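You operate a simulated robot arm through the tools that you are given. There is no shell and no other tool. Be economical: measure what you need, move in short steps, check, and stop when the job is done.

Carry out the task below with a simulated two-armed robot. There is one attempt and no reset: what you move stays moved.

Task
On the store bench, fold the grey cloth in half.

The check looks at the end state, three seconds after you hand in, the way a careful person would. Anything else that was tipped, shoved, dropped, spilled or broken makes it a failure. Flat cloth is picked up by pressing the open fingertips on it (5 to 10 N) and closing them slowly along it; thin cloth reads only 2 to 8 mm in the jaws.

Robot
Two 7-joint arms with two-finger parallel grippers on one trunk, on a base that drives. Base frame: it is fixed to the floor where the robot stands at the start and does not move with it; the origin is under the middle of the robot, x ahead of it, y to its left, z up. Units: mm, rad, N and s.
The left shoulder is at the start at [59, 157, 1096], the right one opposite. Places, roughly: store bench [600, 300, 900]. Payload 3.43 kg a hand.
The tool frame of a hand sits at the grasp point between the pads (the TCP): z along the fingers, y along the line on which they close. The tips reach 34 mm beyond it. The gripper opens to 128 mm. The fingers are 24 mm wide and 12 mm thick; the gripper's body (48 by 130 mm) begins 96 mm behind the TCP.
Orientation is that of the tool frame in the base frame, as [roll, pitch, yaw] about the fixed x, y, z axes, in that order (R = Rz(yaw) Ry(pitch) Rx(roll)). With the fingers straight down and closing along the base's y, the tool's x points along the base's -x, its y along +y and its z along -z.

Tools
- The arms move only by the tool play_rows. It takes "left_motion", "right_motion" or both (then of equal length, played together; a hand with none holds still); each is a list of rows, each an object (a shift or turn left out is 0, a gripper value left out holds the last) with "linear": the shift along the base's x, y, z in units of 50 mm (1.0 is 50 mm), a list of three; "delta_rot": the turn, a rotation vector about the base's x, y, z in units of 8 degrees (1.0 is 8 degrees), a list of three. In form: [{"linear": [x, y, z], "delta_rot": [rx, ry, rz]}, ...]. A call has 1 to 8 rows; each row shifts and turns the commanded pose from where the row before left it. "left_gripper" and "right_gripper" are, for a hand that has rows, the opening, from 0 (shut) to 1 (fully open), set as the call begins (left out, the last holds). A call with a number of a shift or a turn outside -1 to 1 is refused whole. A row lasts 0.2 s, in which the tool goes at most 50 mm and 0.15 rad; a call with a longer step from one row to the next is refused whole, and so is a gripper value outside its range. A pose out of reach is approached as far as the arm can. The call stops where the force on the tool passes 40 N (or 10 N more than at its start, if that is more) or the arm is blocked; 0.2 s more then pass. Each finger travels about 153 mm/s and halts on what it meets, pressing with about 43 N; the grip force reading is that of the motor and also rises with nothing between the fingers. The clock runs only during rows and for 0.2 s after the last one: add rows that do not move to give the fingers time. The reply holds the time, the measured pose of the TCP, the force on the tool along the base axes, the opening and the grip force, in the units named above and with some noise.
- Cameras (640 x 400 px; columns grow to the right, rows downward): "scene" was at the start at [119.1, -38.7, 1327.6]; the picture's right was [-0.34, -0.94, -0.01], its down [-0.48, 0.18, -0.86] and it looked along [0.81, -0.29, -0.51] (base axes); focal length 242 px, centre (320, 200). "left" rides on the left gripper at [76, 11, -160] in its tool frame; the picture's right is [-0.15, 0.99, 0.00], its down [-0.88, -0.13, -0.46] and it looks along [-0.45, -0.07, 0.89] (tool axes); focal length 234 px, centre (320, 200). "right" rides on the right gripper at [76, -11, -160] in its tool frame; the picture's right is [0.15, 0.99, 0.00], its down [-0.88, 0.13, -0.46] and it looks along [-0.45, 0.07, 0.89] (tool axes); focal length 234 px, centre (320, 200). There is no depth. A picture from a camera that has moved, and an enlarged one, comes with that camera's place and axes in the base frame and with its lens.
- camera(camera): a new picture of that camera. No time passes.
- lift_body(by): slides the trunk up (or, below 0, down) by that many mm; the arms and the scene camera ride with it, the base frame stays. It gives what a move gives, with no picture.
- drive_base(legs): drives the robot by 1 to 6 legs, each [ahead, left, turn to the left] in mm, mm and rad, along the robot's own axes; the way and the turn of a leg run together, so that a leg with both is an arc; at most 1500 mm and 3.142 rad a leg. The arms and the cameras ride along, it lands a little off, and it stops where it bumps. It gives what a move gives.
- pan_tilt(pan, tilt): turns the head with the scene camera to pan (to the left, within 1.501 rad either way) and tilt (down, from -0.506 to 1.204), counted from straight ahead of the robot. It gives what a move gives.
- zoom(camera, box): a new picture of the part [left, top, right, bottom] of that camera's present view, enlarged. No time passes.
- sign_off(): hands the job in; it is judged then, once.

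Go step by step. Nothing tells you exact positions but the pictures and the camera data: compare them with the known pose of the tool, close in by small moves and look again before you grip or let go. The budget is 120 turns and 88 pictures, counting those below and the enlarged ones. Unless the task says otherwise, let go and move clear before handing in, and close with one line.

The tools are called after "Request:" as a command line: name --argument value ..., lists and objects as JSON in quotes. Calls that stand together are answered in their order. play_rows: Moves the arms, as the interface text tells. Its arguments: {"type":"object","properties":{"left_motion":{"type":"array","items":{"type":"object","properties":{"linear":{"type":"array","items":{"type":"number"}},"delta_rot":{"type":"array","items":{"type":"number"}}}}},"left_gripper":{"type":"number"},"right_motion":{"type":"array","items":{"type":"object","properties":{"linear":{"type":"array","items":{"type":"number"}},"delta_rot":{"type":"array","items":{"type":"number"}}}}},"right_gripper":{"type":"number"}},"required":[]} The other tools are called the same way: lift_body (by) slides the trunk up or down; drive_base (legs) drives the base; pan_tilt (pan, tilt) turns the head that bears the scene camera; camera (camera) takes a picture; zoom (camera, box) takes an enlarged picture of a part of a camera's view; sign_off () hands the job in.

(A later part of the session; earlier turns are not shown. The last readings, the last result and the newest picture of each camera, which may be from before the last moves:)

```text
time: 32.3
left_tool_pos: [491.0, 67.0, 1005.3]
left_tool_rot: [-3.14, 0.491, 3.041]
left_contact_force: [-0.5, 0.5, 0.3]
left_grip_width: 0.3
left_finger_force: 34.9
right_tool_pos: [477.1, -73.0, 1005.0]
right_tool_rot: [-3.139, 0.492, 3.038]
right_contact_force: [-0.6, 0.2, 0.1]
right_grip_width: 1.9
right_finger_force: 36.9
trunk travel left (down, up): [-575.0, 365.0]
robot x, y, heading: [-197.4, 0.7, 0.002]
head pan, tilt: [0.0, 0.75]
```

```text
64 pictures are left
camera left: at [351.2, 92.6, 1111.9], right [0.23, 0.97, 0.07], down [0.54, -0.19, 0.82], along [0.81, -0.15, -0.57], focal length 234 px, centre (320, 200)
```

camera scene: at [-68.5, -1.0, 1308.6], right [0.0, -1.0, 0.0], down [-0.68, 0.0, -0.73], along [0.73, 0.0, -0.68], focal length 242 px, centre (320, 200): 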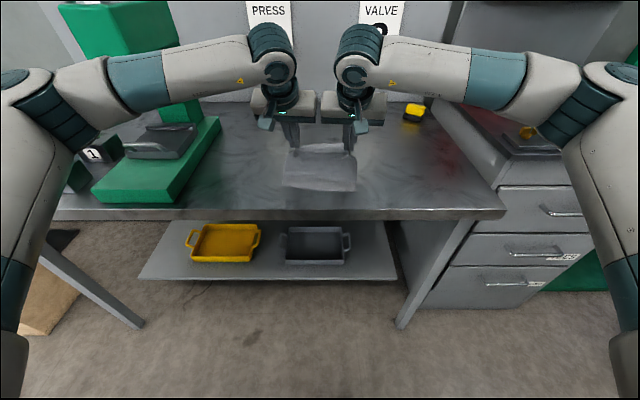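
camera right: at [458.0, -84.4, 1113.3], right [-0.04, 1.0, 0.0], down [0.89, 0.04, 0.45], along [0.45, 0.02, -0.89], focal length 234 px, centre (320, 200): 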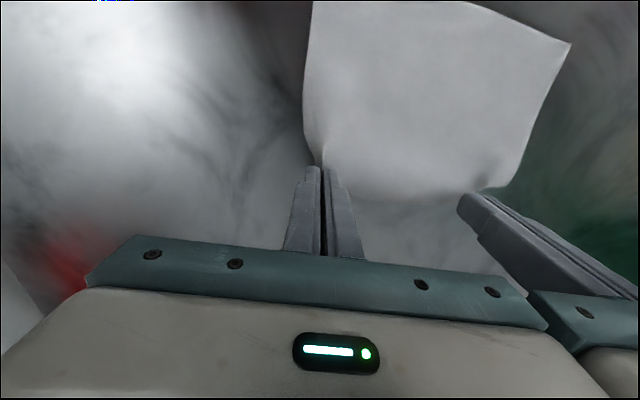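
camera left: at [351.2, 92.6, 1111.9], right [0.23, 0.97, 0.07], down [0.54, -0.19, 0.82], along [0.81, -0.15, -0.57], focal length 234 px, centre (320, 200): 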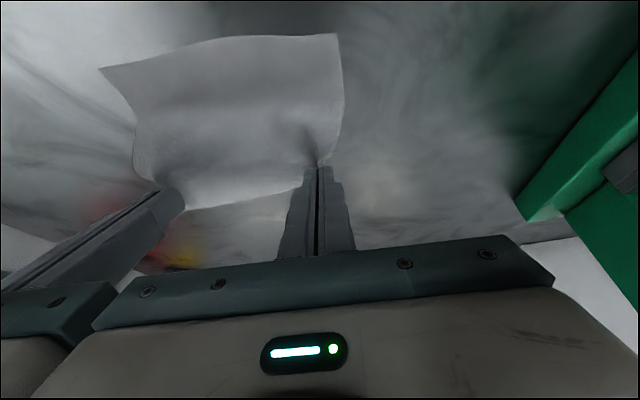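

The cloth is following well. Its near edge has crept forward slightly, to about x≈425 on the left and 400 on the right, so I'll shorten the remaining travel to match.

Request:
play_rows --left_motion '[{"linear": [-0.204, 0.024, 0.006], "delta_rot": [-0.044, -0.438, 0]}, {"linear": [-0.204, 0.024, 0.006], "delta_rot": [-0.044, -0.438, 0]}, {"linear": [-0.202, 0.023, -0.06], "delta_rot": [-0.044, -0.438, 0]}, {"linear": [-0.202, 0.023, -0.06], "delta_rot": [-0.044, -0.438, 0]}, {"linear": [-0.181, 0.021, -0.121], "delta_rot": [-0.044, -0.438, 0]}, {"linear": [-0.181, 0.021, -0.121], "delta_rot": [-0.044, -0.438, 0]}]' --right_motion '[{"linear": [-0.213, 0.024, 0.006], "delta_rot": [-0.044, -0.438, 0]}, {"linear": [-0.213, 0.024, 0.006], "delta_rot": [-0.044, -0.438, 0]}, {"linear": [-0.212, 0.023, -0.06], "delta_rot": [-0.044, -0.438, 0]}, {"linear": [-0.212, 0.023, -0.06], "delta_rot": [-0.044, -0.438, 0]}, {"linear": [-0.19, 0.021, -0.121], "delta_rot": [-0.044, -0.438, 0]}, {"linear": [-0.19, 0.021, -0.121], "delta_rot": [-0.044, -0.438, 0]}]'

Request:
zoom --camera "scene" --box '[220, 90, 420, 215]'

Request:
camera --camera "left"

Request:
camera --camera "right"

```text
time: 33.7
left_tool_pos: [432.9, 72.8, 990.0]
left_tool_rot: [-3.14, 0.86, 3.041]
left_contact_force: [0.6, -0.6, 0.2]
left_grip_width: 0.4
left_finger_force: 35.8
right_tool_pos: [415.6, -67.6, 988.3]
right_tool_rot: [3.14, 0.86, 3.037]
right_contact_force: [0.6, 0.1, -0.4]
right_grip_width: 1.8
right_finger_force: 36.1
trunk travel left (down, up): [-575.0, 365.0]
robot x, y, heading: [-200.8, -0.5, -0.001]
head pan, tilt: [0.0, 0.75]
```

```text
3.20 times, centred on (320, 152) of scene
camera zoom: at [-67.9, -0.9, 1308.5], right [0.0, -1.0, 0.0], down [-0.68, 0.0, -0.73], along [0.73, 0.0, -0.68], focal length 776 px, centre (320, 352)
```

zoom: 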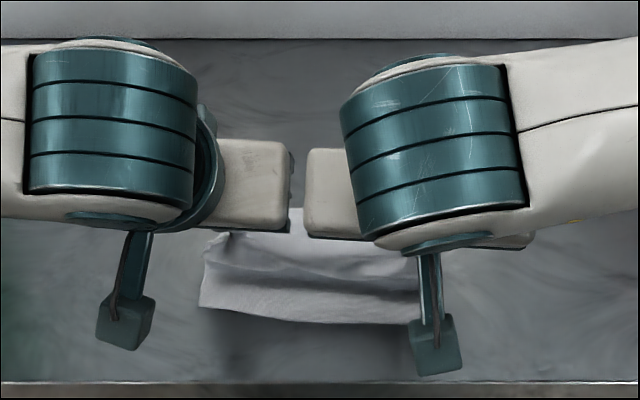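

```text
62 pictures are left
camera left: at [264.8, 102.7, 1037.7], right [0.2, 0.97, 0.11], down [0.21, -0.15, 0.96], along [0.96, -0.17, -0.24], focal length 234 px, centre (320, 200)
```

left: 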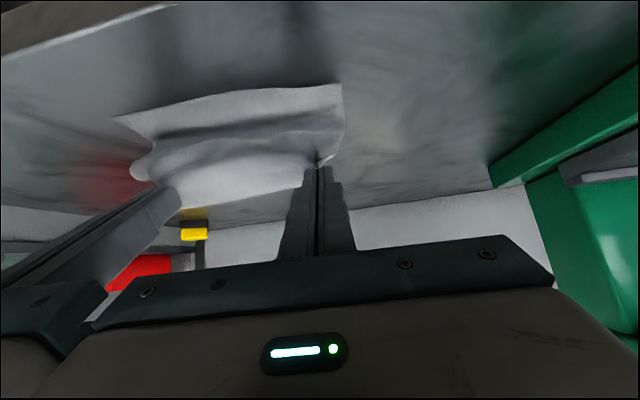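

```text
61 pictures are left
camera right: at [243.2, -60.0, 1036.0], right [0.01, 0.99, -0.11], down [0.24, 0.11, 0.96], along [0.97, -0.03, -0.24], focal length 234 px, centre (320, 200)
```

right: 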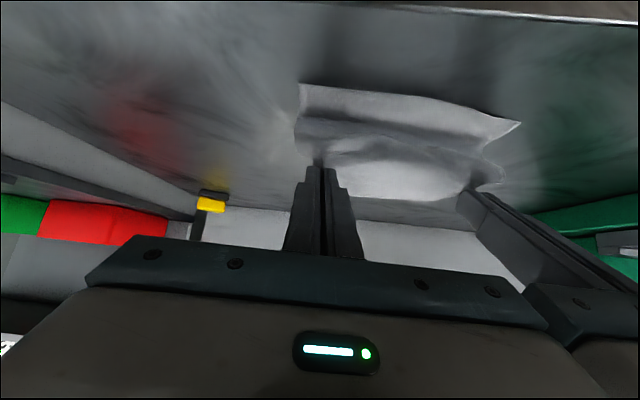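

Everything is tracking well. I'll lower the edge the rest of the way so it lands along the near edge.

Request:
play_rows --left_motion '[{"linear": [-0.132, 0.015, -0.174], "delta_rot": [-0.044, -0.438, 0]}, {"linear": [-0.132, 0.015, -0.174], "delta_rot": [-0.044, -0.438, 0]}, {"linear": [-0.079, 0.009, -0.211], "delta_rot": [-0.044, -0.438, 0]}, {"linear": [-0.079, 0.009, -0.211], "delta_rot": [-0.044, -0.438, 0]}, {"linear": [-0.045, 0.005, -0.2], "delta_rot": [-0.044, -0.438, 0]}, {"linear": [-0.045, 0.005, -0.14], "delta_rot": [-0.044, -0.438, 0]}, {}]' --right_motion '[{"linear": [-0.132, 0.015, -0.174], "delta_rot": [-0.044, -0.438, 0]}, {"linear": [-0.132, 0.015, -0.174], "delta_rot": [-0.044, -0.438, 0]}, {"linear": [-0.079, 0.009, -0.211], "delta_rot": [-0.044, -0.438, 0]}, {"linear": [-0.079, 0.009, -0.211], "delta_rot": [-0.044, -0.438, 0]}, {"linear": [-0.045, 0.005, -0.2], "delta_rot": [-0.044, -0.438, 0]}, {"linear": [-0.045, 0.005, -0.14], "delta_rot": [-0.044, -0.438, 0]}, {}]'

Request:
zoom --camera "scene" --box '[220, 90, 420, 215]'

Request:
camera --camera "left"

Request:
camera --camera "right"

```text
time: 35.3
left_tool_pos: [401.9, 63.2, 931.2]
left_tool_rot: [-3.112, 1.189, 3.044]
left_contact_force: [0.9, 10.2, -3.0]
left_grip_width: 0.3
left_finger_force: 35.5
left hand out of reach, approached as far as the arm can: row 6
right_tool_pos: [390.7, -64.8, 932.4]
right_tool_rot: [3.14, 1.229, 3.038]
right_contact_force: [-0.8, -10.6, 2.4]
right_grip_width: 2.0
right_finger_force: 36.0
trunk travel left (down, up): [-575.0, 365.0]
robot x, y, heading: [-198.1, -4.3, -0.002]
head pan, tilt: [0.0, 0.75]
```

```text
3.20 times, centred on (320, 152) of scene
camera zoom: at [-67.3, 0.2, 1308.4], right [0.0, -1.0, 0.0], down [-0.68, 0.0, -0.73], along [0.73, 0.0, -0.68], focal length 776 px, centre (320, 352)
```

zoom: 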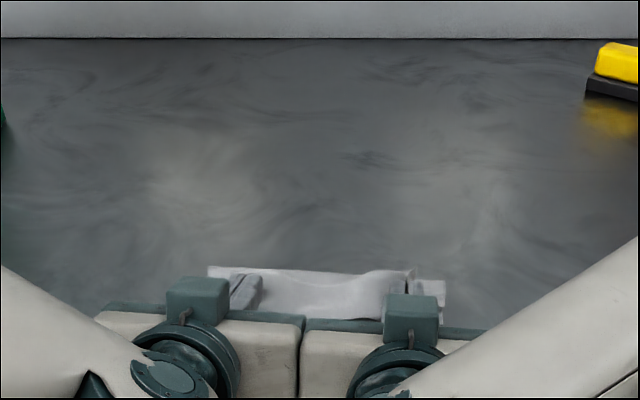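

```text
59 pictures are left
camera left: at [229.2, 95.9, 922.3], right [0.18, 0.98, 0.12], down [-0.11, -0.11, 0.99], along [0.98, -0.19, 0.09], focal length 234 px, centre (320, 200)
```

left: 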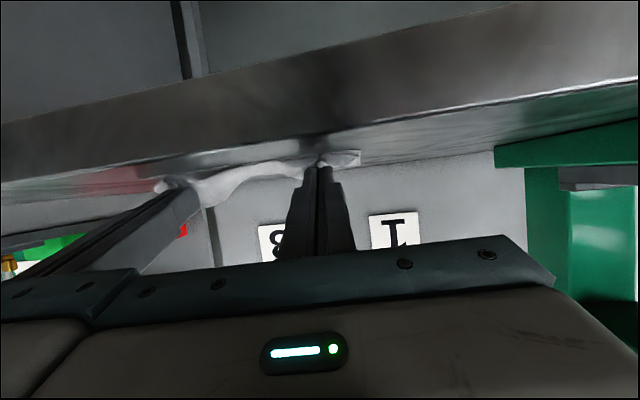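

```text
58 pictures are left
camera right: at [212.6, -56.9, 916.3], right [0.05, 0.99, -0.14], down [-0.12, 0.14, 0.98], along [0.99, -0.04, 0.13], focal length 234 px, centre (320, 200)
```

right: 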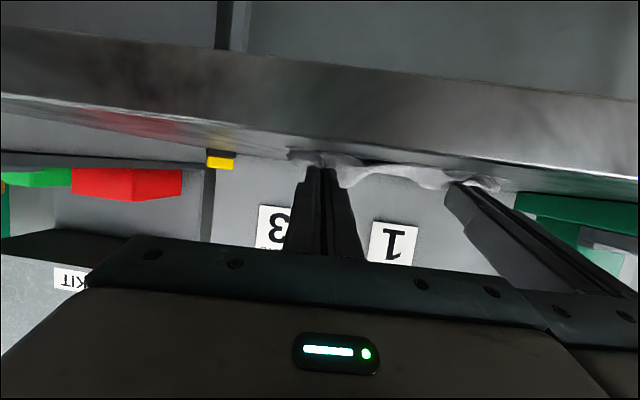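

The left hand hit its reach limit on the last row and drifted inward against the right hand. I'll back off part of its tilt and move it back outward.

Request:
play_rows --left_motion '[{"linear": [0.03, 0.06, 0.08], "delta_rot": [0.06, 0.6, 0]}, {"linear": [0, 0, 0]}, {}]'

```text
time: 36.1
left_tool_pos: [408.1, 78.7, 937.9]
left_tool_rot: [3.141, 1.144, 3.035]
left_contact_force: [0.4, -4.6, 0.0]
left_grip_width: 0.3
left_finger_force: 34.9
right_tool_pos: [390.2, -64.2, 932.8]
right_tool_rot: [3.135, 1.227, 3.034]
right_contact_force: [1.0, 4.2, -0.4]
right_grip_width: 1.8
right_finger_force: 36.5
trunk travel left (down, up): [-575.0, 365.0]
robot x, y, heading: [-195.3, -3.4, 0.001]
head pan, tilt: [0.0, 0.75]
```

Request:
play_rows --left_motion '[{"linear": [0, -0.04, -0.1]}, {"linear": [0, 0, -0.08]}, {}]' --right_motion '[{"linear": [0, 0, -0.07]}, {"linear": [0, 0, -0.06]}, {}]'

Request:
zoom --camera "scene" --box '[220, 90, 420, 215]'

```text
time: 36.9
left_tool_pos: [408.7, 76.3, 929.8]
left_tool_rot: [3.14, 1.143, 3.037]
left_contact_force: [0.3, -2.7, 0.3]
left_grip_width: 0.2
left_finger_force: 35.0
right_tool_pos: [388.8, -65.6, 926.5]
right_tool_rot: [3.135, 1.229, 3.03]
right_contact_force: [0.4, 1.7, 0.3]
right_grip_width: 1.8
right_finger_force: 35.8
trunk travel left (down, up): [-575.0, 365.0]
robot x, y, heading: [-196.9, 1.1, 0.0]
head pan, tilt: [0.0, 0.75]
```

```text
3.20 times, centred on (320, 152) of scene
camera zoom: at [-67.7, -1.5, 1308.5], right [0.0, -1.0, 0.0], down [-0.68, 0.0, -0.73], along [0.73, 0.0, -0.68], focal length 776 px, centre (320, 352)
```

zoom: 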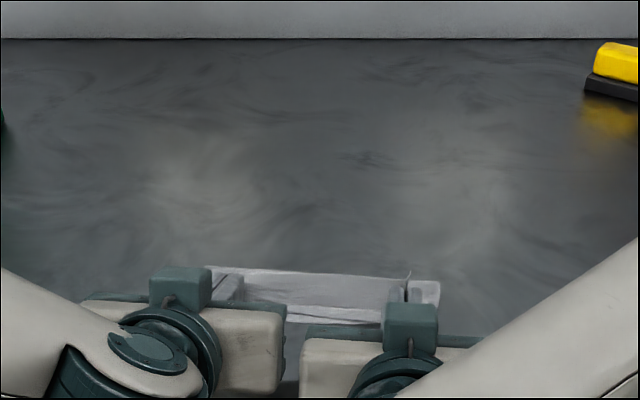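

The folded edge lies along the near edge. I'll open a little and draw straight back along the fingers.

Request:
play_rows --left_motion '[{}, {}, {}]' --right_motion '[{}, {}, {}]' --left_gripper 0.15 --right_gripper 0.15

Request:
play_rows --left_motion '[{"linear": [-0.15, 0.017, 0.07]}, {"linear": [-0.2, 0.023, 0.1]}, {"linear": [-0.2, 0.023, 0.1]}, {"linear": [-0.2, 0.023, 0.1]}, {}]' --right_motion '[{"linear": [-0.15, 0.017, 0.06]}, {"linear": [-0.2, 0.023, 0.075]}, {"linear": [-0.2, 0.023, 0.08]}, {"linear": [-0.2, 0.023, 0.08]}, {}]'

Request:
zoom --camera "scene" --box '[220, 90, 420, 215]'

Request:
camera --camera "left"

```text
time: 37.7
left_tool_pos: [408.7, 76.9, 930.4]
left_tool_rot: [3.139, 1.142, 3.038]
left_contact_force: [0.2, 0.4, 0.4]
left_grip_width: 19.4
left_finger_force: 0.1
right_tool_pos: [389.0, -66.3, 928.4]
right_tool_rot: [3.135, 1.227, 3.032]
right_contact_force: [0.3, 0.2, 0.1]
right_grip_width: 19.2
right_finger_force: 0.0
trunk travel left (down, up): [-575.0, 365.0]
robot x, y, heading: [-199.0, -3.0, 0.004]
head pan, tilt: [0.0, 0.75]
```

```text
time: 38.9
left_tool_pos: [372.5, 81.1, 945.8]
left_tool_rot: [3.14, 1.142, 3.038]
left_contact_force: [0.3, -0.1, 0.3]
left_grip_width: 19.0
left_finger_force: 0.0
right_tool_pos: [353.7, -60.2, 941.7]
right_tool_rot: [3.134, 1.227, 3.031]
right_contact_force: [0.1, -0.8, -2.0]
right_grip_width: 19.0
right_finger_force: 0.2
trunk travel left (down, up): [-575.0, 365.0]
robot x, y, heading: [-197.4, -0.4, 0.004]
head pan, tilt: [0.0, 0.75]
```

```text
3.20 times, centred on (320, 152) of scene
camera zoom: at [-67.1, -1.8, 1308.4], right [0.0, -1.0, 0.0], down [-0.68, 0.0, -0.73], along [0.73, 0.0, -0.68], focal length 776 px, centre (320, 352)
```

zoom: 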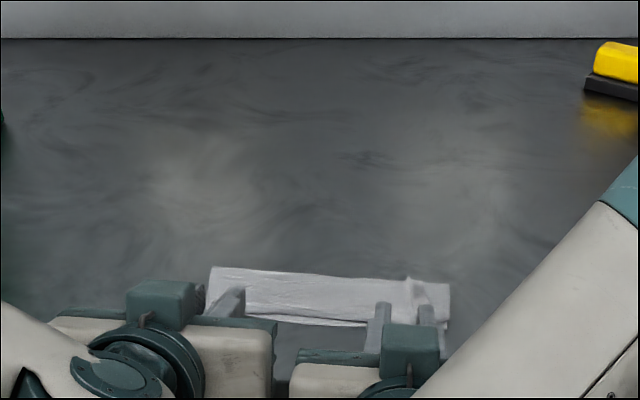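

```text
55 pictures are left
camera left: at [198.2, 110.3, 945.3], right [0.16, 0.98, 0.13], down [-0.06, -0.13, 0.99], along [0.98, -0.17, 0.04], focal length 234 px, centre (320, 200)
```

left: 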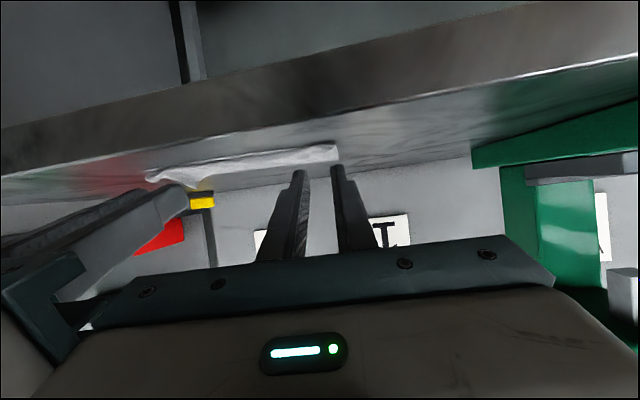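

The left hand is clear and the right is nearly so. I'll retreat further and up, then look.

Request:
play_rows --left_motion '[{"linear": [-0.2, 0.1, 0.15]}, {"linear": [-0.2, 0.1, 0.3]}, {"linear": [0, 0.2, 0.5]}, {"linear": [0, 0.5, 0.7]}, {"linear": [0, 0.6, 0.7]}, {"linear": [0, 0.6, 0.7]}, {}]' --right_motion '[{"linear": [-0.2, 0.02, 0.08]}, {"linear": [-0.2, 0.02, 0.1]}, {"linear": [-0.1, 0, 0.5]}, {"linear": [0, -0.5, 0.7]}, {"linear": [0, -0.6, 0.7]}, {"linear": [0, -0.6, 0.7]}, {}]'

Request:
zoom --camera "scene" --box '[220, 90, 420, 215]'

Request:
camera --camera "scene"

```text
time: 40.5
left_tool_pos: [381.9, 173.6, 1096.3]
left_tool_rot: [3.141, 1.142, 3.037]
left_contact_force: [0.1, -0.4, -0.3]
left_grip_width: 18.9
left_finger_force: 0.0
left hand out of reach, approached as far as the arm can: row 1, 2, 3, 4
right_tool_pos: [362.9, -120.2, 1084.4]
right_tool_rot: [3.137, 1.225, 3.034]
right_contact_force: [0.4, 0.0, 0.2]
right_grip_width: 19.0
right_finger_force: 0.0
right hand out of reach, approached as far as the arm can: row 4, 5, 6
trunk travel left (down, up): [-575.0, 365.0]
robot x, y, heading: [-196.9, -0.2, 0.001]
head pan, tilt: [0.0, 0.75]
```

```text
3.20 times, centred on (320, 152) of scene
camera zoom: at [-65.7, -0.6, 1308.1], right [0.0, -1.0, 0.0], down [-0.68, 0.0, -0.73], along [0.73, 0.0, -0.68], focal length 776 px, centre (320, 352)
```

zoom: 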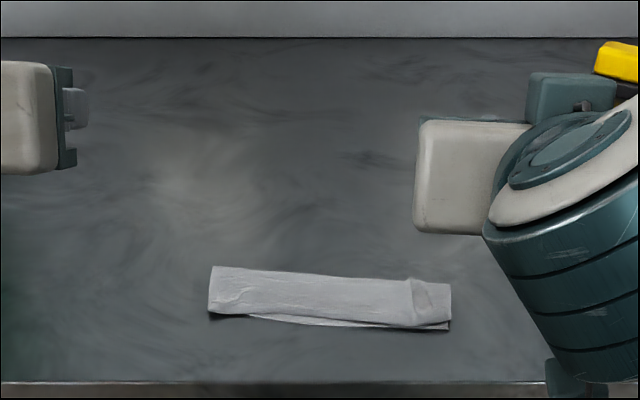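

```text
53 pictures are left
camera scene: at [-65.7, -0.6, 1308.1], right [0.0, -1.0, 0.0], down [-0.68, 0.0, -0.73], along [0.73, 0.0, -0.68], focal length 242 px, centre (320, 200)
```

scene: 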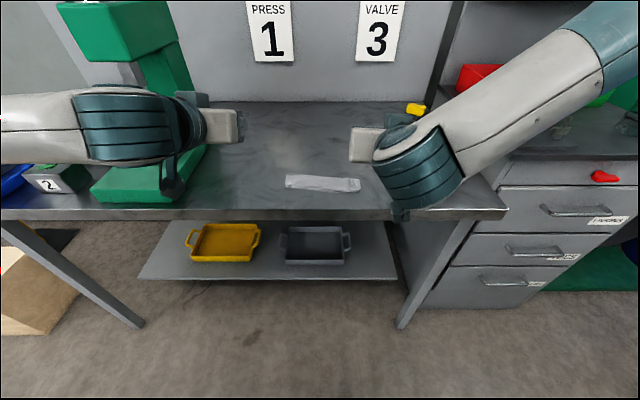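

The cloth looks folded. I'll look closer to judge the edges.

Request:
zoom --camera "scene" --box '[276, 165, 370, 205]'

Request:
camera --camera "right"

```text
6.81 times, centred on (323, 185) of scene
camera zoom: at [-65.7, -0.6, 1308.1], right [0.0, -1.0, 0.0], down [-0.68, 0.0, -0.73], along [0.73, 0.0, -0.68], focal length 1650 px, centre (300, 302)
```

zoom: 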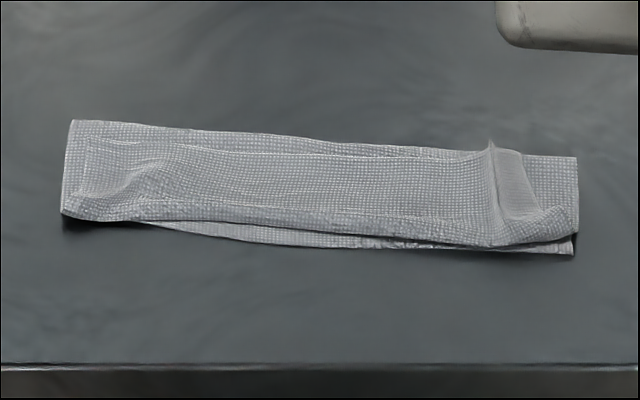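

```text
51 pictures are left
camera right: at [185.7, -112.9, 1067.6], right [0.05, 0.99, -0.14], down [-0.12, 0.14, 0.98], along [0.99, -0.04, 0.12], focal length 234 px, centre (320, 200)
```

right: 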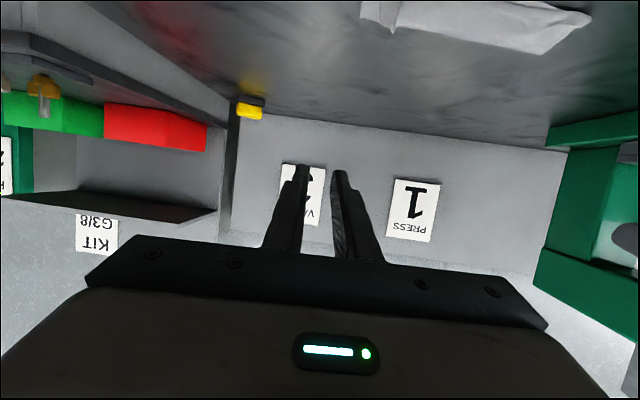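

I need a clearer overhead look at how the layers lie, so I'll bring the left hand upright above the cloth to use its camera.

Request:
play_rows --left_motion '[{"linear": [0, -0.2, 0], "delta_rot": [0.1, 1, 0]}, {"linear": [0, -0.2, 0], "delta_rot": [0.1, 1, 0]}, {"linear": [0, -0.2, 0], "delta_rot": [0.1, 1, 0]}, {"linear": [0, -0.2, 0], "delta_rot": [0.1, 1, 0]}, {"linear": [0, -0.2, 0], "delta_rot": [0.1, 1, 0]}, {"linear": [0, -0.2, 0], "delta_rot": [0.1, 1, 0]}, {"linear": [0, -0.2, 0], "delta_rot": [0.1, 1, 0]}, {"linear": [0, -0.2, 0], "delta_rot": [0.12, 1, 0]}]' --right_motion '[{"linear": [0, -0.4, 0], "delta_rot": [0.1, 1, 0]}, {"linear": [0, -0.4, 0], "delta_rot": [0.1, 1, 0]}, {"linear": [0, -0.4, 0], "delta_rot": [0.1, 1, 0]}, {"linear": [0, -0.4, 0], "delta_rot": [0.1, 1, 0]}, {"linear": [0, -0.4, 0], "delta_rot": [0.1, 1, 0]}, {"linear": [0, -0.4, 0], "delta_rot": [0.1, 1, 0]}, {"linear": [0, -0.4, 0], "delta_rot": [0.1, 1, 0]}, {"linear": [0, -0.4, 0], "delta_rot": [0.12, 1, 0]}]'

Request:
camera --camera "left"

```text
time: 42.3
left_tool_pos: [381.1, 90.7, 1097.7]
left_tool_rot: [3.141, 0.016, 3.039]
left_contact_force: [-0.2, -0.8, 0.8]
left_grip_width: 19.2
left_finger_force: 0.1
right_tool_pos: [366.5, -281.7, 1082.6]
right_tool_rot: [3.139, 0.101, 3.038]
right_contact_force: [0.6, -1.0, 0.3]
right_grip_width: 19.2
right_finger_force: 0.0
trunk travel left (down, up): [-575.0, 365.0]
robot x, y, heading: [-198.1, -2.0, -0.0]
head pan, tilt: [0.0, 0.75]
```

```text
50 pictures are left
camera left: at [305.1, 111.0, 1257.3], right [0.25, 0.97, 0.0], down [0.85, -0.22, 0.47], along [0.46, -0.11, -0.88], focal length 234 px, centre (320, 200)
```

left: 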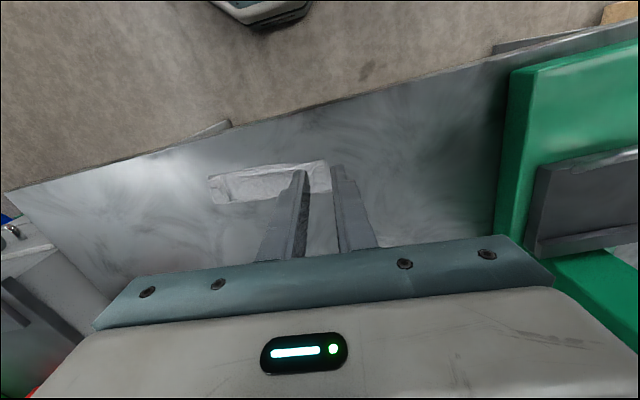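

Request:
play_rows --left_motion '[{"linear": [0.4, 0.1, -0.5]}, {"linear": [0.4, 0.1, -0.5]}, {"linear": [0.4, 0, -0.5]}, {"linear": [0.3, 0, -0.4]}, {}]'

Request:
camera --camera "left"

```text
time: 43.5
left_tool_pos: [453.0, 102.4, 1003.2]
left_tool_rot: [3.141, 0.022, 3.04]
left_contact_force: [-0.1, -0.4, 0.4]
left_grip_width: 18.9
left_finger_force: 0.0
right_tool_pos: [363.7, -279.4, 1084.7]
right_tool_rot: [-3.14, 0.105, 3.036]
right_contact_force: [-0.4, -0.5, -0.1]
right_grip_width: 19.3
right_finger_force: 0.2
trunk travel left (down, up): [-575.0, 365.0]
robot x, y, heading: [-197.8, 0.5, -0.002]
head pan, tilt: [0.0, 0.75]
```

```text
49 pictures are left
camera left: at [377.5, 122.4, 1162.6], right [0.25, 0.97, 0.0], down [0.85, -0.22, 0.47], along [0.46, -0.11, -0.88], focal length 234 px, centre (320, 200)
```

left: 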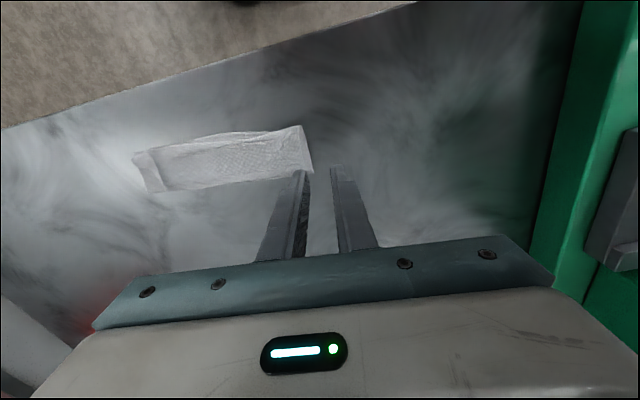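

Request:
zoom --camera "left" --box '[120, 105, 330, 215]'

Request:
zoom --camera "scene" --box '[276, 165, 370, 205]'

```text
3.05 times, centred on (225, 160) of left
camera zoom: at [377.5, 122.4, 1162.6], right [0.25, 0.97, 0.0], down [0.85, -0.22, 0.47], along [0.46, -0.11, -0.88], focal length 714 px, centre (610, 322)
```

zoom: 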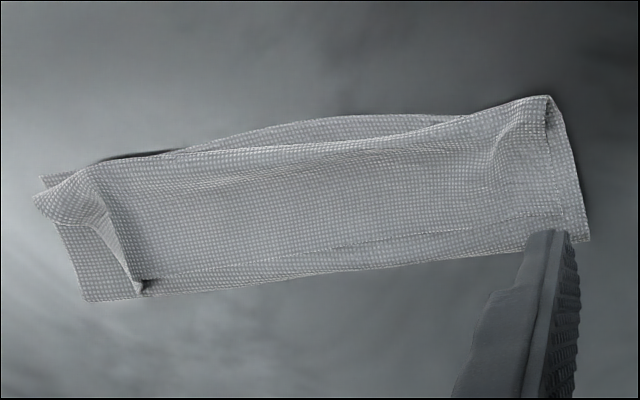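

```text
6.81 times, centred on (323, 185) of scene
camera zoom: at [-68.2, -1.4, 1308.5], right [0.0, -1.0, 0.0], down [-0.68, 0.0, -0.73], along [0.73, 0.0, -0.68], focal length 1650 px, centre (300, 302)
```

zoom: 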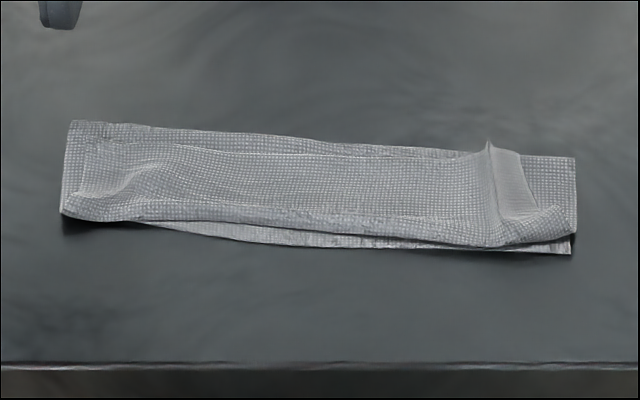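

Looking closely, the slack rolled out in front and the free edge flopped back on top. It is now a rough three-layer fold: about 55 mm at the bottom, with the flap edge near x≈451–464. I'll pick up the flap's edge corners again, open it back up, and redo the last part taut. First I'll position both hands upright over the flap corners.

Request:
play_rows --left_motion '[{"linear": [0, 0, 0], "delta_rot": [0.01, 0.15, 0]}, {"linear": [0, 0, 0]}, {"linear": [0, -0.2, -0.2]}, {"linear": [0, -0.2, -0.2]}, {"linear": [0, -0.2, -0.2]}, {"linear": [0, 0, -0.1]}, {}]' --right_motion '[{"linear": [0.247, 0.663, -0.3], "delta_rot": [0.01, 0.15, 0]}, {"linear": [0.247, 0.663, -0.3], "delta_rot": [0.01, 0.15, 0]}, {"linear": [0.247, 0.663, -0.4], "delta_rot": [0.01, 0.15, 0]}, {"linear": [0.247, 0.663, -0.4], "delta_rot": [0.01, 0.15, 0]}, {"linear": [0.247, 0.663, -0.5], "delta_rot": [0.01, 0.15, 0]}, {"linear": [0.247, 0.663, -0.5], "delta_rot": [0, 0, 0]}, {}]'

Request:
camera --camera "left"

Request:
camera --camera "right"

```text
time: 45.1
left_tool_pos: [454.2, 70.4, 968.7]
left_tool_rot: [3.141, -0.001, 3.039]
left_contact_force: [-1.2, -0.5, 0.0]
left_grip_width: 19.3
left_finger_force: 0.0
right_tool_pos: [437.0, -82.1, 964.2]
right_tool_rot: [-3.14, 0.0, 3.037]
right_contact_force: [0.2, -0.1, 0.2]
right_grip_width: 19.4
right_finger_force: 0.0
trunk travel left (down, up): [-575.0, 365.0]
robot x, y, heading: [-205.4, -1.8, 0.001]
head pan, tilt: [0.0, 0.75]
```

```text
46 pictures are left
camera left: at [381.7, 90.7, 1129.4], right [0.25, 0.97, 0.0], down [0.86, -0.22, 0.46], along [0.44, -0.11, -0.89], focal length 234 px, centre (320, 200)
```

left: 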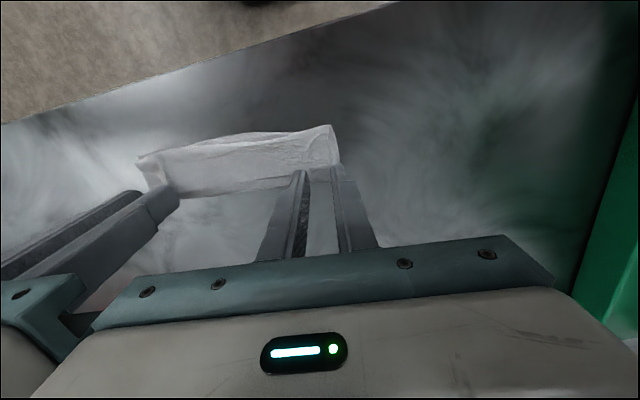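

```text
45 pictures are left
camera right: at [359.1, -84.8, 1125.4], right [-0.04, 1.0, 0.0], down [0.89, 0.04, 0.46], along [0.46, 0.02, -0.89], focal length 234 px, centre (320, 200)
```

right: 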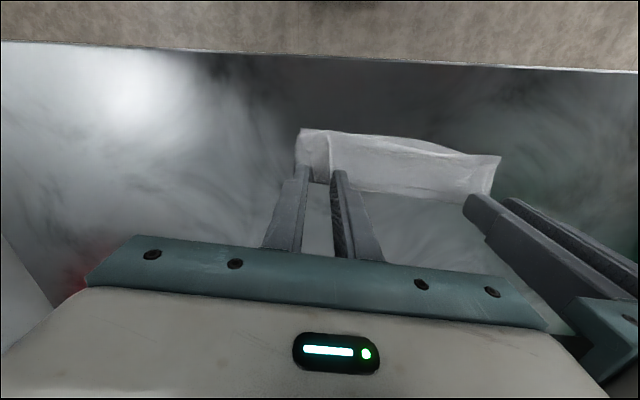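

Request:
zoom --camera "right" --box '[280, 115, 400, 205]'

Request:
zoom --camera "left" --box '[250, 115, 370, 205]'

```text
4.44 times, centred on (340, 160) of right
camera zoom: at [359.1, -84.8, 1125.4], right [-0.04, 1.0, 0.0], down [0.89, 0.04, 0.46], along [0.46, 0.02, -0.89], focal length 1041 px, centre (231, 378)
```

zoom: 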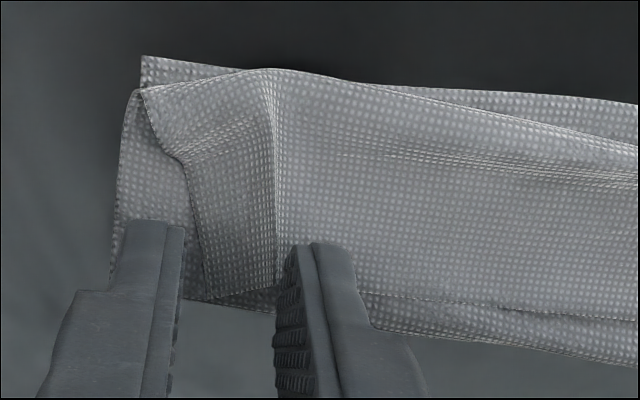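

```text
4.44 times, centred on (310, 160) of left
camera zoom: at [381.7, 90.7, 1129.4], right [0.25, 0.97, 0.0], down [0.86, -0.22, 0.46], along [0.44, -0.11, -0.89], focal length 1041 px, centre (364, 378)
```

zoom: 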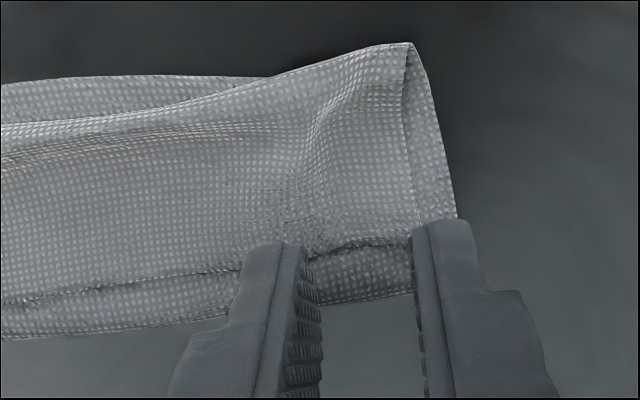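

The layering is clear now: the flap lies on top with its free edge arched slightly between the fingers, and there's a standing crease near y≈-73 on the right. I'll centre the hands on these and lower gently.

Request:
play_rows --left_motion '[{"linear": [-0.1, 0, -0.2]}, {"linear": [0, 0, -0.2]}, {"linear": [0, 0, -0.1]}, {"linear": [0, 0, -0.05]}, {}]' --right_motion '[{"linear": [0, 0.17, -0.15]}, {"linear": [0, 0, -0.15]}, {"linear": [0, 0, -0.1]}, {"linear": [0, 0, -0.06]}, {}]'

Request:
zoom --camera "right" --box '[280, 115, 400, 205]'

Request:
zoom --camera "left" --box '[250, 115, 370, 205]'

```text
time: 46.3
left_tool_pos: [449.0, 73.4, 940.7]
left_tool_rot: [-3.139, 0.001, 3.038]
left_contact_force: [0.0, -0.2, 0.1]
left_grip_width: 19.5
left_finger_force: 0.2
right_tool_pos: [437.9, -71.1, 941.4]
right_tool_rot: [-3.137, -0.001, 3.039]
right_contact_force: [0.3, -0.5, 0.5]
right_grip_width: 19.1
right_finger_force: 0.1
trunk travel left (down, up): [-575.0, 365.0]
robot x, y, heading: [-199.8, 0.1, 0.002]
head pan, tilt: [0.0, 0.75]
```

```text
4.44 times, centred on (340, 160) of right
camera zoom: at [360.7, -74.6, 1102.4], right [-0.04, 1.0, 0.0], down [0.89, 0.04, 0.46], along [0.46, 0.02, -0.89], focal length 1041 px, centre (231, 378)
```

zoom: 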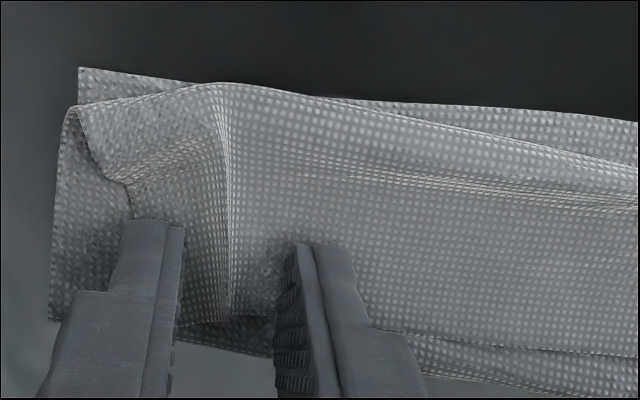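

```text
4.44 times, centred on (310, 160) of left
camera zoom: at [375.7, 92.9, 1101.9], right [0.25, 0.97, 0.0], down [0.86, -0.22, 0.46], along [0.44, -0.11, -0.89], focal length 1041 px, centre (364, 378)
```

zoom: 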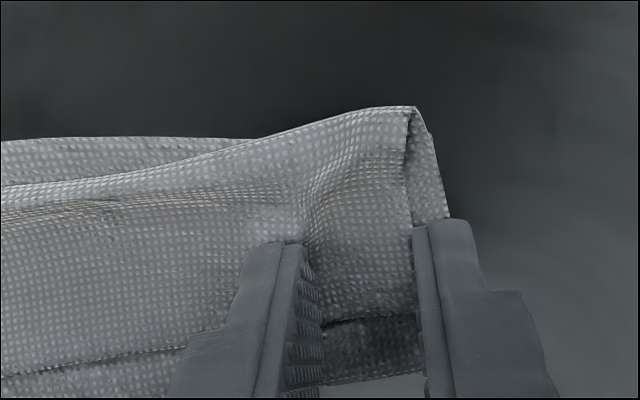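

Both flap edges are now between the fingers. I'll nudge the left hand inward and make contact.

Request:
play_rows --left_motion '[{"linear": [0, -0.09, 0]}, {"linear": [0, 0, -0.04]}, {"linear": [0, 0, -0.04]}, {}]' --right_motion '[{"linear": [0, 0, 0]}, {"linear": [0, 0, -0.04]}, {"linear": [0, 0, -0.04]}, {}]' --left_gripper 0.14

```text
time: 47.3
left_tool_pos: [449.9, 68.0, 936.5]
left_tool_rot: [-3.141, 0.0, 3.041]
left_contact_force: [0.8, -0.2, 1.5]
left_grip_width: 18.2
left_finger_force: 0.1
right_tool_pos: [438.2, -71.6, 937.5]
right_tool_rot: [-3.137, 0.001, 3.039]
right_contact_force: [0.9, 0.6, 0.0]
right_grip_width: 18.9
right_finger_force: 0.1
trunk travel left (down, up): [-575.0, 365.0]
robot x, y, heading: [-200.4, 0.6, 0.002]
head pan, tilt: [0.0, 0.75]
```

Request:
play_rows --left_motion '[{"linear": [0, 0, -0.03]}, {}]' --right_motion '[{"linear": [0, 0, -0.03]}, {}]'

Request:
play_rows --left_motion '[{}]' --right_motion '[{}]' --left_gripper 0.11 --right_gripper 0.11

Request:
play_rows --left_motion '[{}]' --right_motion '[{}]' --left_gripper 0.07 --right_gripper 0.07

Request:
zoom --camera "right" --box '[280, 115, 400, 205]'

Request:
zoom --camera "left" --box '[250, 115, 370, 205]'

```text
time: 47.9
left_tool_pos: [448.6, 69.5, 937.2]
left_tool_rot: [-3.14, 0.003, 3.038]
left_contact_force: [1.0, 0.5, 10.3]
left_grip_width: 18.4
left_finger_force: 0.2
right_tool_pos: [437.2, -72.2, 935.8]
right_tool_rot: [-3.138, 0.002, 3.039]
right_contact_force: [0.0, -0.1, 1.3]
right_grip_width: 19.2
right_finger_force: 0.1
trunk travel left (down, up): [-575.0, 365.0]
robot x, y, heading: [-198.8, 3.6, 0.001]
head pan, tilt: [0.0, 0.75]
```

```text
time: 48.3
left_tool_pos: [449.2, 69.3, 935.5]
left_tool_rot: [-3.141, 0.002, 3.04]
left_contact_force: [0.3, -2.0, 11.3]
left_grip_width: 13.2
left_finger_force: 0.1
right_tool_pos: [437.5, -72.7, 936.4]
right_tool_rot: [-3.138, 0.001, 3.037]
right_contact_force: [-0.4, 0.2, 0.4]
right_grip_width: 14.0
right_finger_force: 0.1
trunk travel left (down, up): [-575.0, 365.0]
robot x, y, heading: [-199.5, -2.1, 0.008]
head pan, tilt: [0.0, 0.75]
```

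```text
time: 48.7
left_tool_pos: [448.6, 68.3, 936.1]
left_tool_rot: [3.141, 0.002, 3.038]
left_contact_force: [0.3, -0.5, 13.5]
left_grip_width: 7.8
left_finger_force: 0.0
right_tool_pos: [437.0, -72.4, 937.0]
right_tool_rot: [-3.139, 0.001, 3.038]
right_contact_force: [-0.2, -0.1, -0.2]
right_grip_width: 8.8
right_finger_force: 0.1
trunk travel left (down, up): [-575.0, 365.0]
robot x, y, heading: [-200.2, -0.9, -0.003]
head pan, tilt: [0.0, 0.75]
```

```text
4.44 times, centred on (340, 160) of right
camera zoom: at [358.6, -74.7, 1096.6], right [-0.04, 1.0, 0.0], down [0.89, 0.04, 0.46], along [0.46, 0.02, -0.89], focal length 1041 px, centre (231, 378)
```

zoom: 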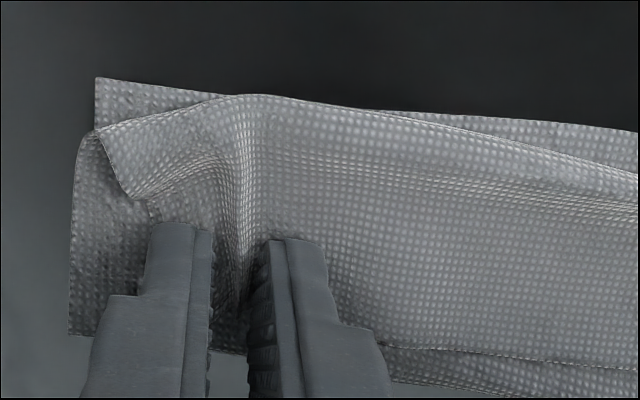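

```text
4.44 times, centred on (310, 160) of left
camera zoom: at [375.1, 88.2, 1096.8], right [0.25, 0.97, 0.0], down [0.86, -0.22, 0.46], along [0.44, -0.11, -0.89], focal length 1041 px, centre (364, 378)
```

zoom: 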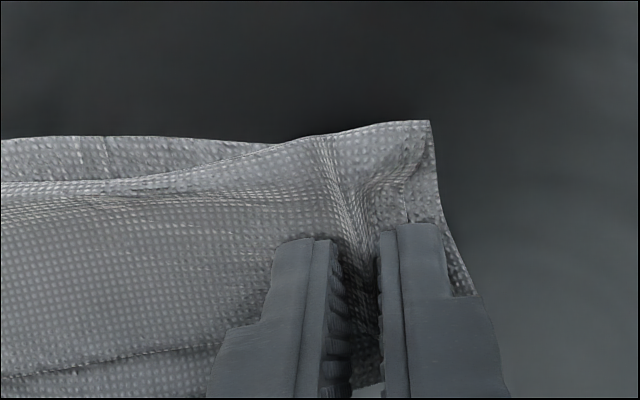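

Good ridges have formed in both hands. I'll finish closing and lift gently.

Request:
play_rows --left_motion '[{}]' --right_motion '[{}]' --left_gripper 0.03 --right_gripper 0.03

Request:
play_rows --left_motion '[{}, {}]' --right_motion '[{}, {}]' --left_gripper 0.0 --right_gripper 0.0

Request:
play_rows --left_motion '[{"linear": [0, 0, 0.2]}, {"linear": [0, 0, 0.3]}, {}]' --right_motion '[{"linear": [0, 0, 0.2]}, {"linear": [0, 0, 0.3]}, {}]'

Request:
zoom --camera "right" --box '[260, 95, 500, 215]'

Request:
zoom --camera "left" --box '[130, 95, 370, 215]'

```text
time: 49.1
left_tool_pos: [449.1, 70.3, 936.4]
left_tool_rot: [-3.14, 0.002, 3.041]
left_contact_force: [0.3, 0.2, 14.0]
left_grip_width: 3.3
left_finger_force: 0.0
right_tool_pos: [437.2, -71.8, 936.9]
right_tool_rot: [-3.138, 0.001, 3.039]
right_contact_force: [0.2, 0.6, 0.1]
right_grip_width: 3.9
right_finger_force: 0.0
trunk travel left (down, up): [-575.0, 365.0]
robot x, y, heading: [-199.8, 3.7, -0.006]
head pan, tilt: [0.0, 0.75]
```

```text
time: 49.7
left_tool_pos: [449.3, 69.8, 935.4]
left_tool_rot: [-3.14, 0.003, 3.04]
left_contact_force: [1.3, -0.4, 15.8]
left_grip_width: 1.7
left_finger_force: 36.4
right_tool_pos: [436.5, -71.7, 937.7]
right_tool_rot: [-3.139, 0.003, 3.039]
right_contact_force: [0.1, 2.8, 0.7]
right_grip_width: 1.8
right_finger_force: 35.9
trunk travel left (down, up): [-575.0, 365.0]
robot x, y, heading: [-200.4, 2.0, 0.003]
head pan, tilt: [0.0, 0.75]
```

```text
time: 50.5
left_tool_pos: [449.8, 67.6, 957.2]
left_tool_rot: [-3.14, -0.002, 3.041]
left_contact_force: [0.5, -0.8, -0.2]
left_grip_width: 1.6
left_finger_force: 36.6
right_tool_pos: [437.2, -71.6, 959.6]
right_tool_rot: [-3.138, 0.0, 3.038]
right_contact_force: [0.4, -0.1, 0.1]
right_grip_width: 1.6
right_finger_force: 36.2
trunk travel left (down, up): [-575.0, 365.0]
robot x, y, heading: [-198.8, 1.8, -0.003]
head pan, tilt: [0.0, 0.75]
```

```text
2.67 times, centred on (380, 155) of right
camera zoom: at [359.1, -74.4, 1120.1], right [-0.04, 1.0, 0.0], down [0.89, 0.04, 0.45], along [0.45, 0.02, -0.89], focal length 624 px, centre (160, 320)
```

zoom: 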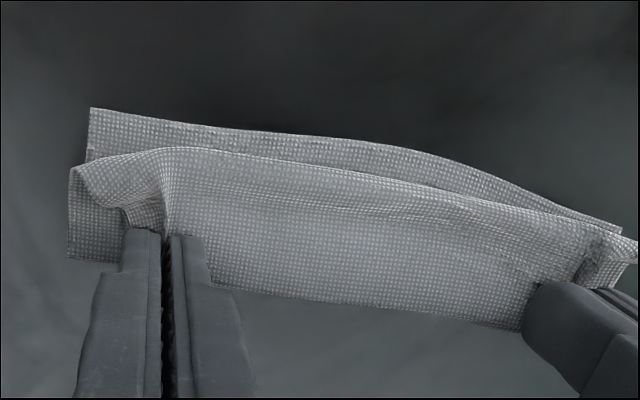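

```text
2.67 times, centred on (250, 155) of left
camera zoom: at [376.3, 87.1, 1119.5], right [0.25, 0.97, 0.0], down [0.86, -0.22, 0.45], along [0.44, -0.11, -0.89], focal length 624 px, centre (507, 320)
```

zoom: 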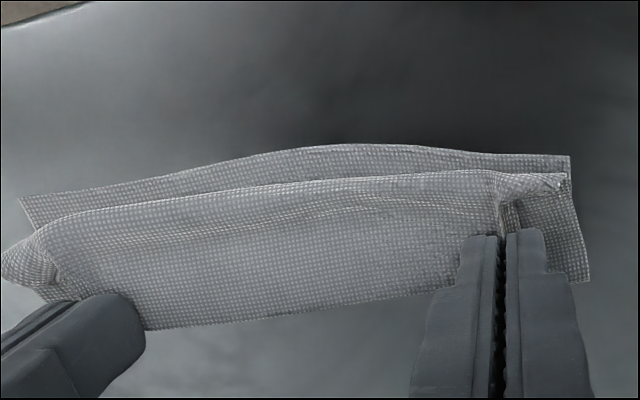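

Both hands hold only the flap. I'll lift and carry it back to the far side so the bottom layer lies out flat again.

Request:
play_rows --left_motion '[{"linear": [0, 0, 0.3]}, {"linear": [0, 0, 0.3]}, {"linear": [0.1, -0.01, 0.25]}, {"linear": [0.3, -0.035, 0.15]}, {"linear": [0.35, -0.04, 0]}, {"linear": [0.4, -0.046, -0.1]}, {"linear": [0.4, -0.046, -0.15]}, {"linear": [0.4, -0.046, -0.2]}]' --right_motion '[{"linear": [0, 0, 0.3]}, {"linear": [0, 0, 0.3]}, {"linear": [0.1, -0.01, 0.25]}, {"linear": [0.28, -0.035, 0.15]}, {"linear": [0.33, -0.04, 0]}, {"linear": [0.38, -0.046, -0.1]}, {"linear": [0.38, -0.046, -0.15]}, {"linear": [0.35, -0.046, -0.2]}]'

Request:
zoom --camera "scene" --box '[220, 90, 420, 215]'

Request:
camera --camera "left"

Request:
camera --camera "right"

```text
time: 52.3
left_tool_pos: [548.0, 56.2, 987.0]
left_tool_rot: [-3.14, -0.001, 3.039]
left_contact_force: [-0.7, -5.4, -0.2]
left_grip_width: 1.6
left_finger_force: 35.9
right_tool_pos: [529.9, -85.9, 989.4]
right_tool_rot: [-3.139, 0.0, 3.04]
right_contact_force: [0.6, 5.0, 0.2]
right_grip_width: 1.6
right_finger_force: 36.2
trunk travel left (down, up): [-575.0, 365.0]
robot x, y, heading: [-200.7, -4.8, 0.001]
head pan, tilt: [0.0, 0.75]
```

```text
3.20 times, centred on (320, 152) of scene
camera zoom: at [-66.4, -1.6, 1308.3], right [0.0, -1.0, 0.0], down [-0.68, 0.0, -0.73], along [0.73, 0.0, -0.68], focal length 776 px, centre (320, 352)
```

zoom: 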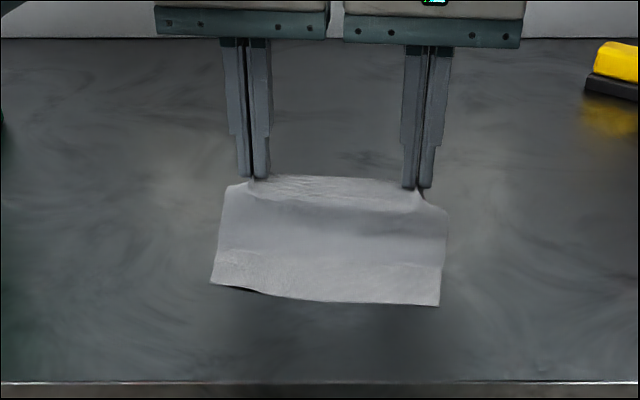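

```text
35 pictures are left
camera left: at [474.7, 76.6, 1149.0], right [0.25, 0.97, 0.0], down [0.86, -0.22, 0.45], along [0.44, -0.11, -0.89], focal length 234 px, centre (320, 200)
```

left: 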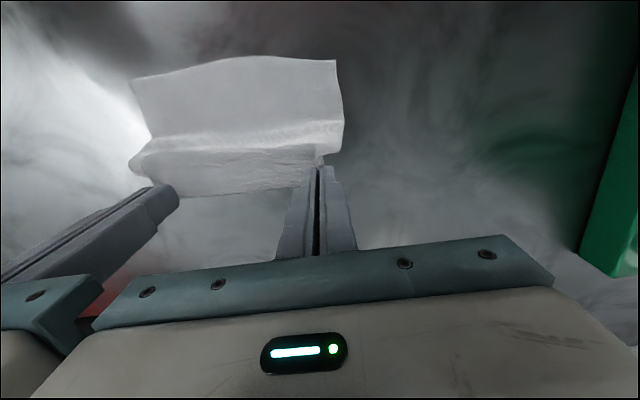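

```text
34 pictures are left
camera right: at [451.3, -87.1, 1149.2], right [-0.04, 1.0, 0.0], down [0.89, 0.04, 0.45], along [0.45, 0.02, -0.89], focal length 234 px, centre (320, 200)
```

right: 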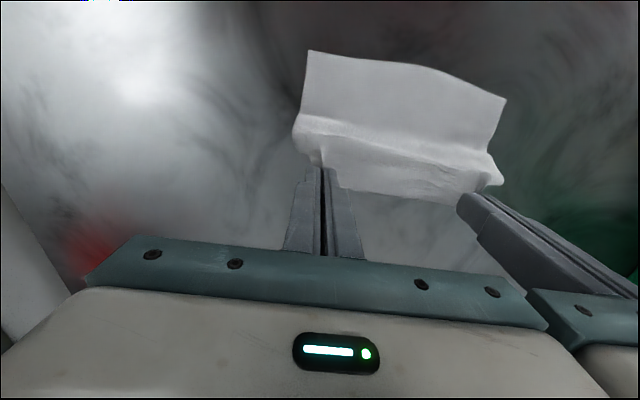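

The cloth is opened out again. Its near edge now sits at about D(456,91) and C(427,-100), so the fold line should be near x≈535 on the left and 506 on the right. I'll take a tauter arc toward the near edge with more tilt.

Request:
play_rows --left_motion '[{"linear": [-0.062, -0.015, 0.133], "delta_rot": [-0.075, -0.746, 0]}, {"linear": [-0.062, -0.015, 0.133], "delta_rot": [-0.075, -0.746, 0]}, {"linear": [-0.25, 0.037, -0.009], "delta_rot": [-0.075, -0.746, 0]}, {"linear": [-0.25, 0.037, -0.009], "delta_rot": [-0.075, -0.746, 0]}, {"linear": [-0.234, 0.035, -0.076], "delta_rot": [-0.075, -0.746, 0]}, {"linear": [-0.234, 0.035, -0.076], "delta_rot": [-0.075, -0.746, 0]}, {"linear": [-0.207, 0.031, -0.133], "delta_rot": [-0.075, -0.746, 0]}, {"linear": [-0.207, 0.031, -0.133], "delta_rot": [-0.075, -0.746, 0]}]' --right_motion '[{"linear": [-0.062, 0.025, 0.133], "delta_rot": [-0.075, -0.746, 0]}, {"linear": [-0.062, 0.025, 0.133], "delta_rot": [-0.075, -0.746, 0]}, {"linear": [-0.25, 0.037, -0.009], "delta_rot": [-0.075, -0.746, 0]}, {"linear": [-0.25, 0.037, -0.009], "delta_rot": [-0.075, -0.746, 0]}, {"linear": [-0.234, 0.035, -0.076], "delta_rot": [-0.075, -0.746, 0]}, {"linear": [-0.234, 0.035, -0.076], "delta_rot": [-0.075, -0.746, 0]}, {"linear": [-0.207, 0.031, -0.133], "delta_rot": [-0.075, -0.746, 0]}, {"linear": [-0.207, 0.031, -0.133], "delta_rot": [-0.075, -0.746, 0]}]'

Request:
camera --camera "left"

Request:
camera --camera "right"

```text
time: 54.1
left_tool_pos: [473.7, 66.3, 979.0]
left_tool_rot: [3.141, 0.84, 3.037]
left_contact_force: [-0.3, 0.5, 0.2]
left_grip_width: 1.8
left_finger_force: 36.7
right_tool_pos: [453.2, -70.0, 979.2]
right_tool_rot: [3.14, 0.839, 3.035]
right_contact_force: [0.3, -0.3, -0.3]
right_grip_width: 1.7
right_finger_force: 36.9
trunk travel left (down, up): [-575.0, 365.0]
robot x, y, heading: [-201.0, -1.2, -0.001]
head pan, tilt: [0.0, 0.75]
```

```text
33 pictures are left
camera left: at [306.5, 95.5, 1030.9], right [0.2, 0.97, 0.11], down [0.23, -0.15, 0.96], along [0.95, -0.16, -0.26], focal length 234 px, centre (320, 200)
```

left: 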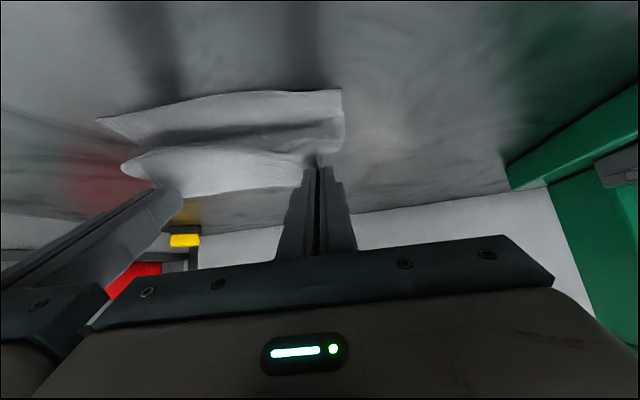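

```text
32 pictures are left
camera right: at [282.5, -63.3, 1030.1], right [0.01, 0.99, -0.11], down [0.26, 0.1, 0.96], along [0.97, -0.03, -0.26], focal length 234 px, centre (320, 200)
```

right: 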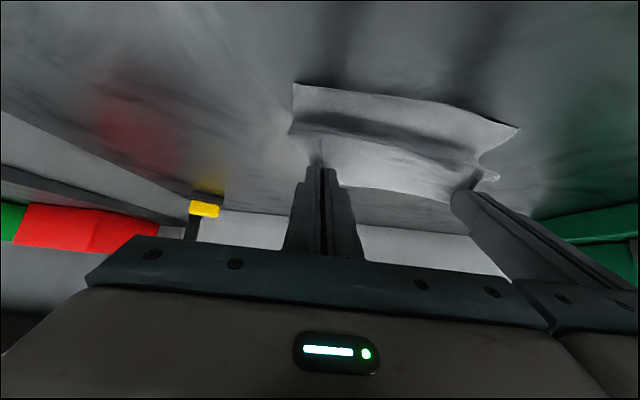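

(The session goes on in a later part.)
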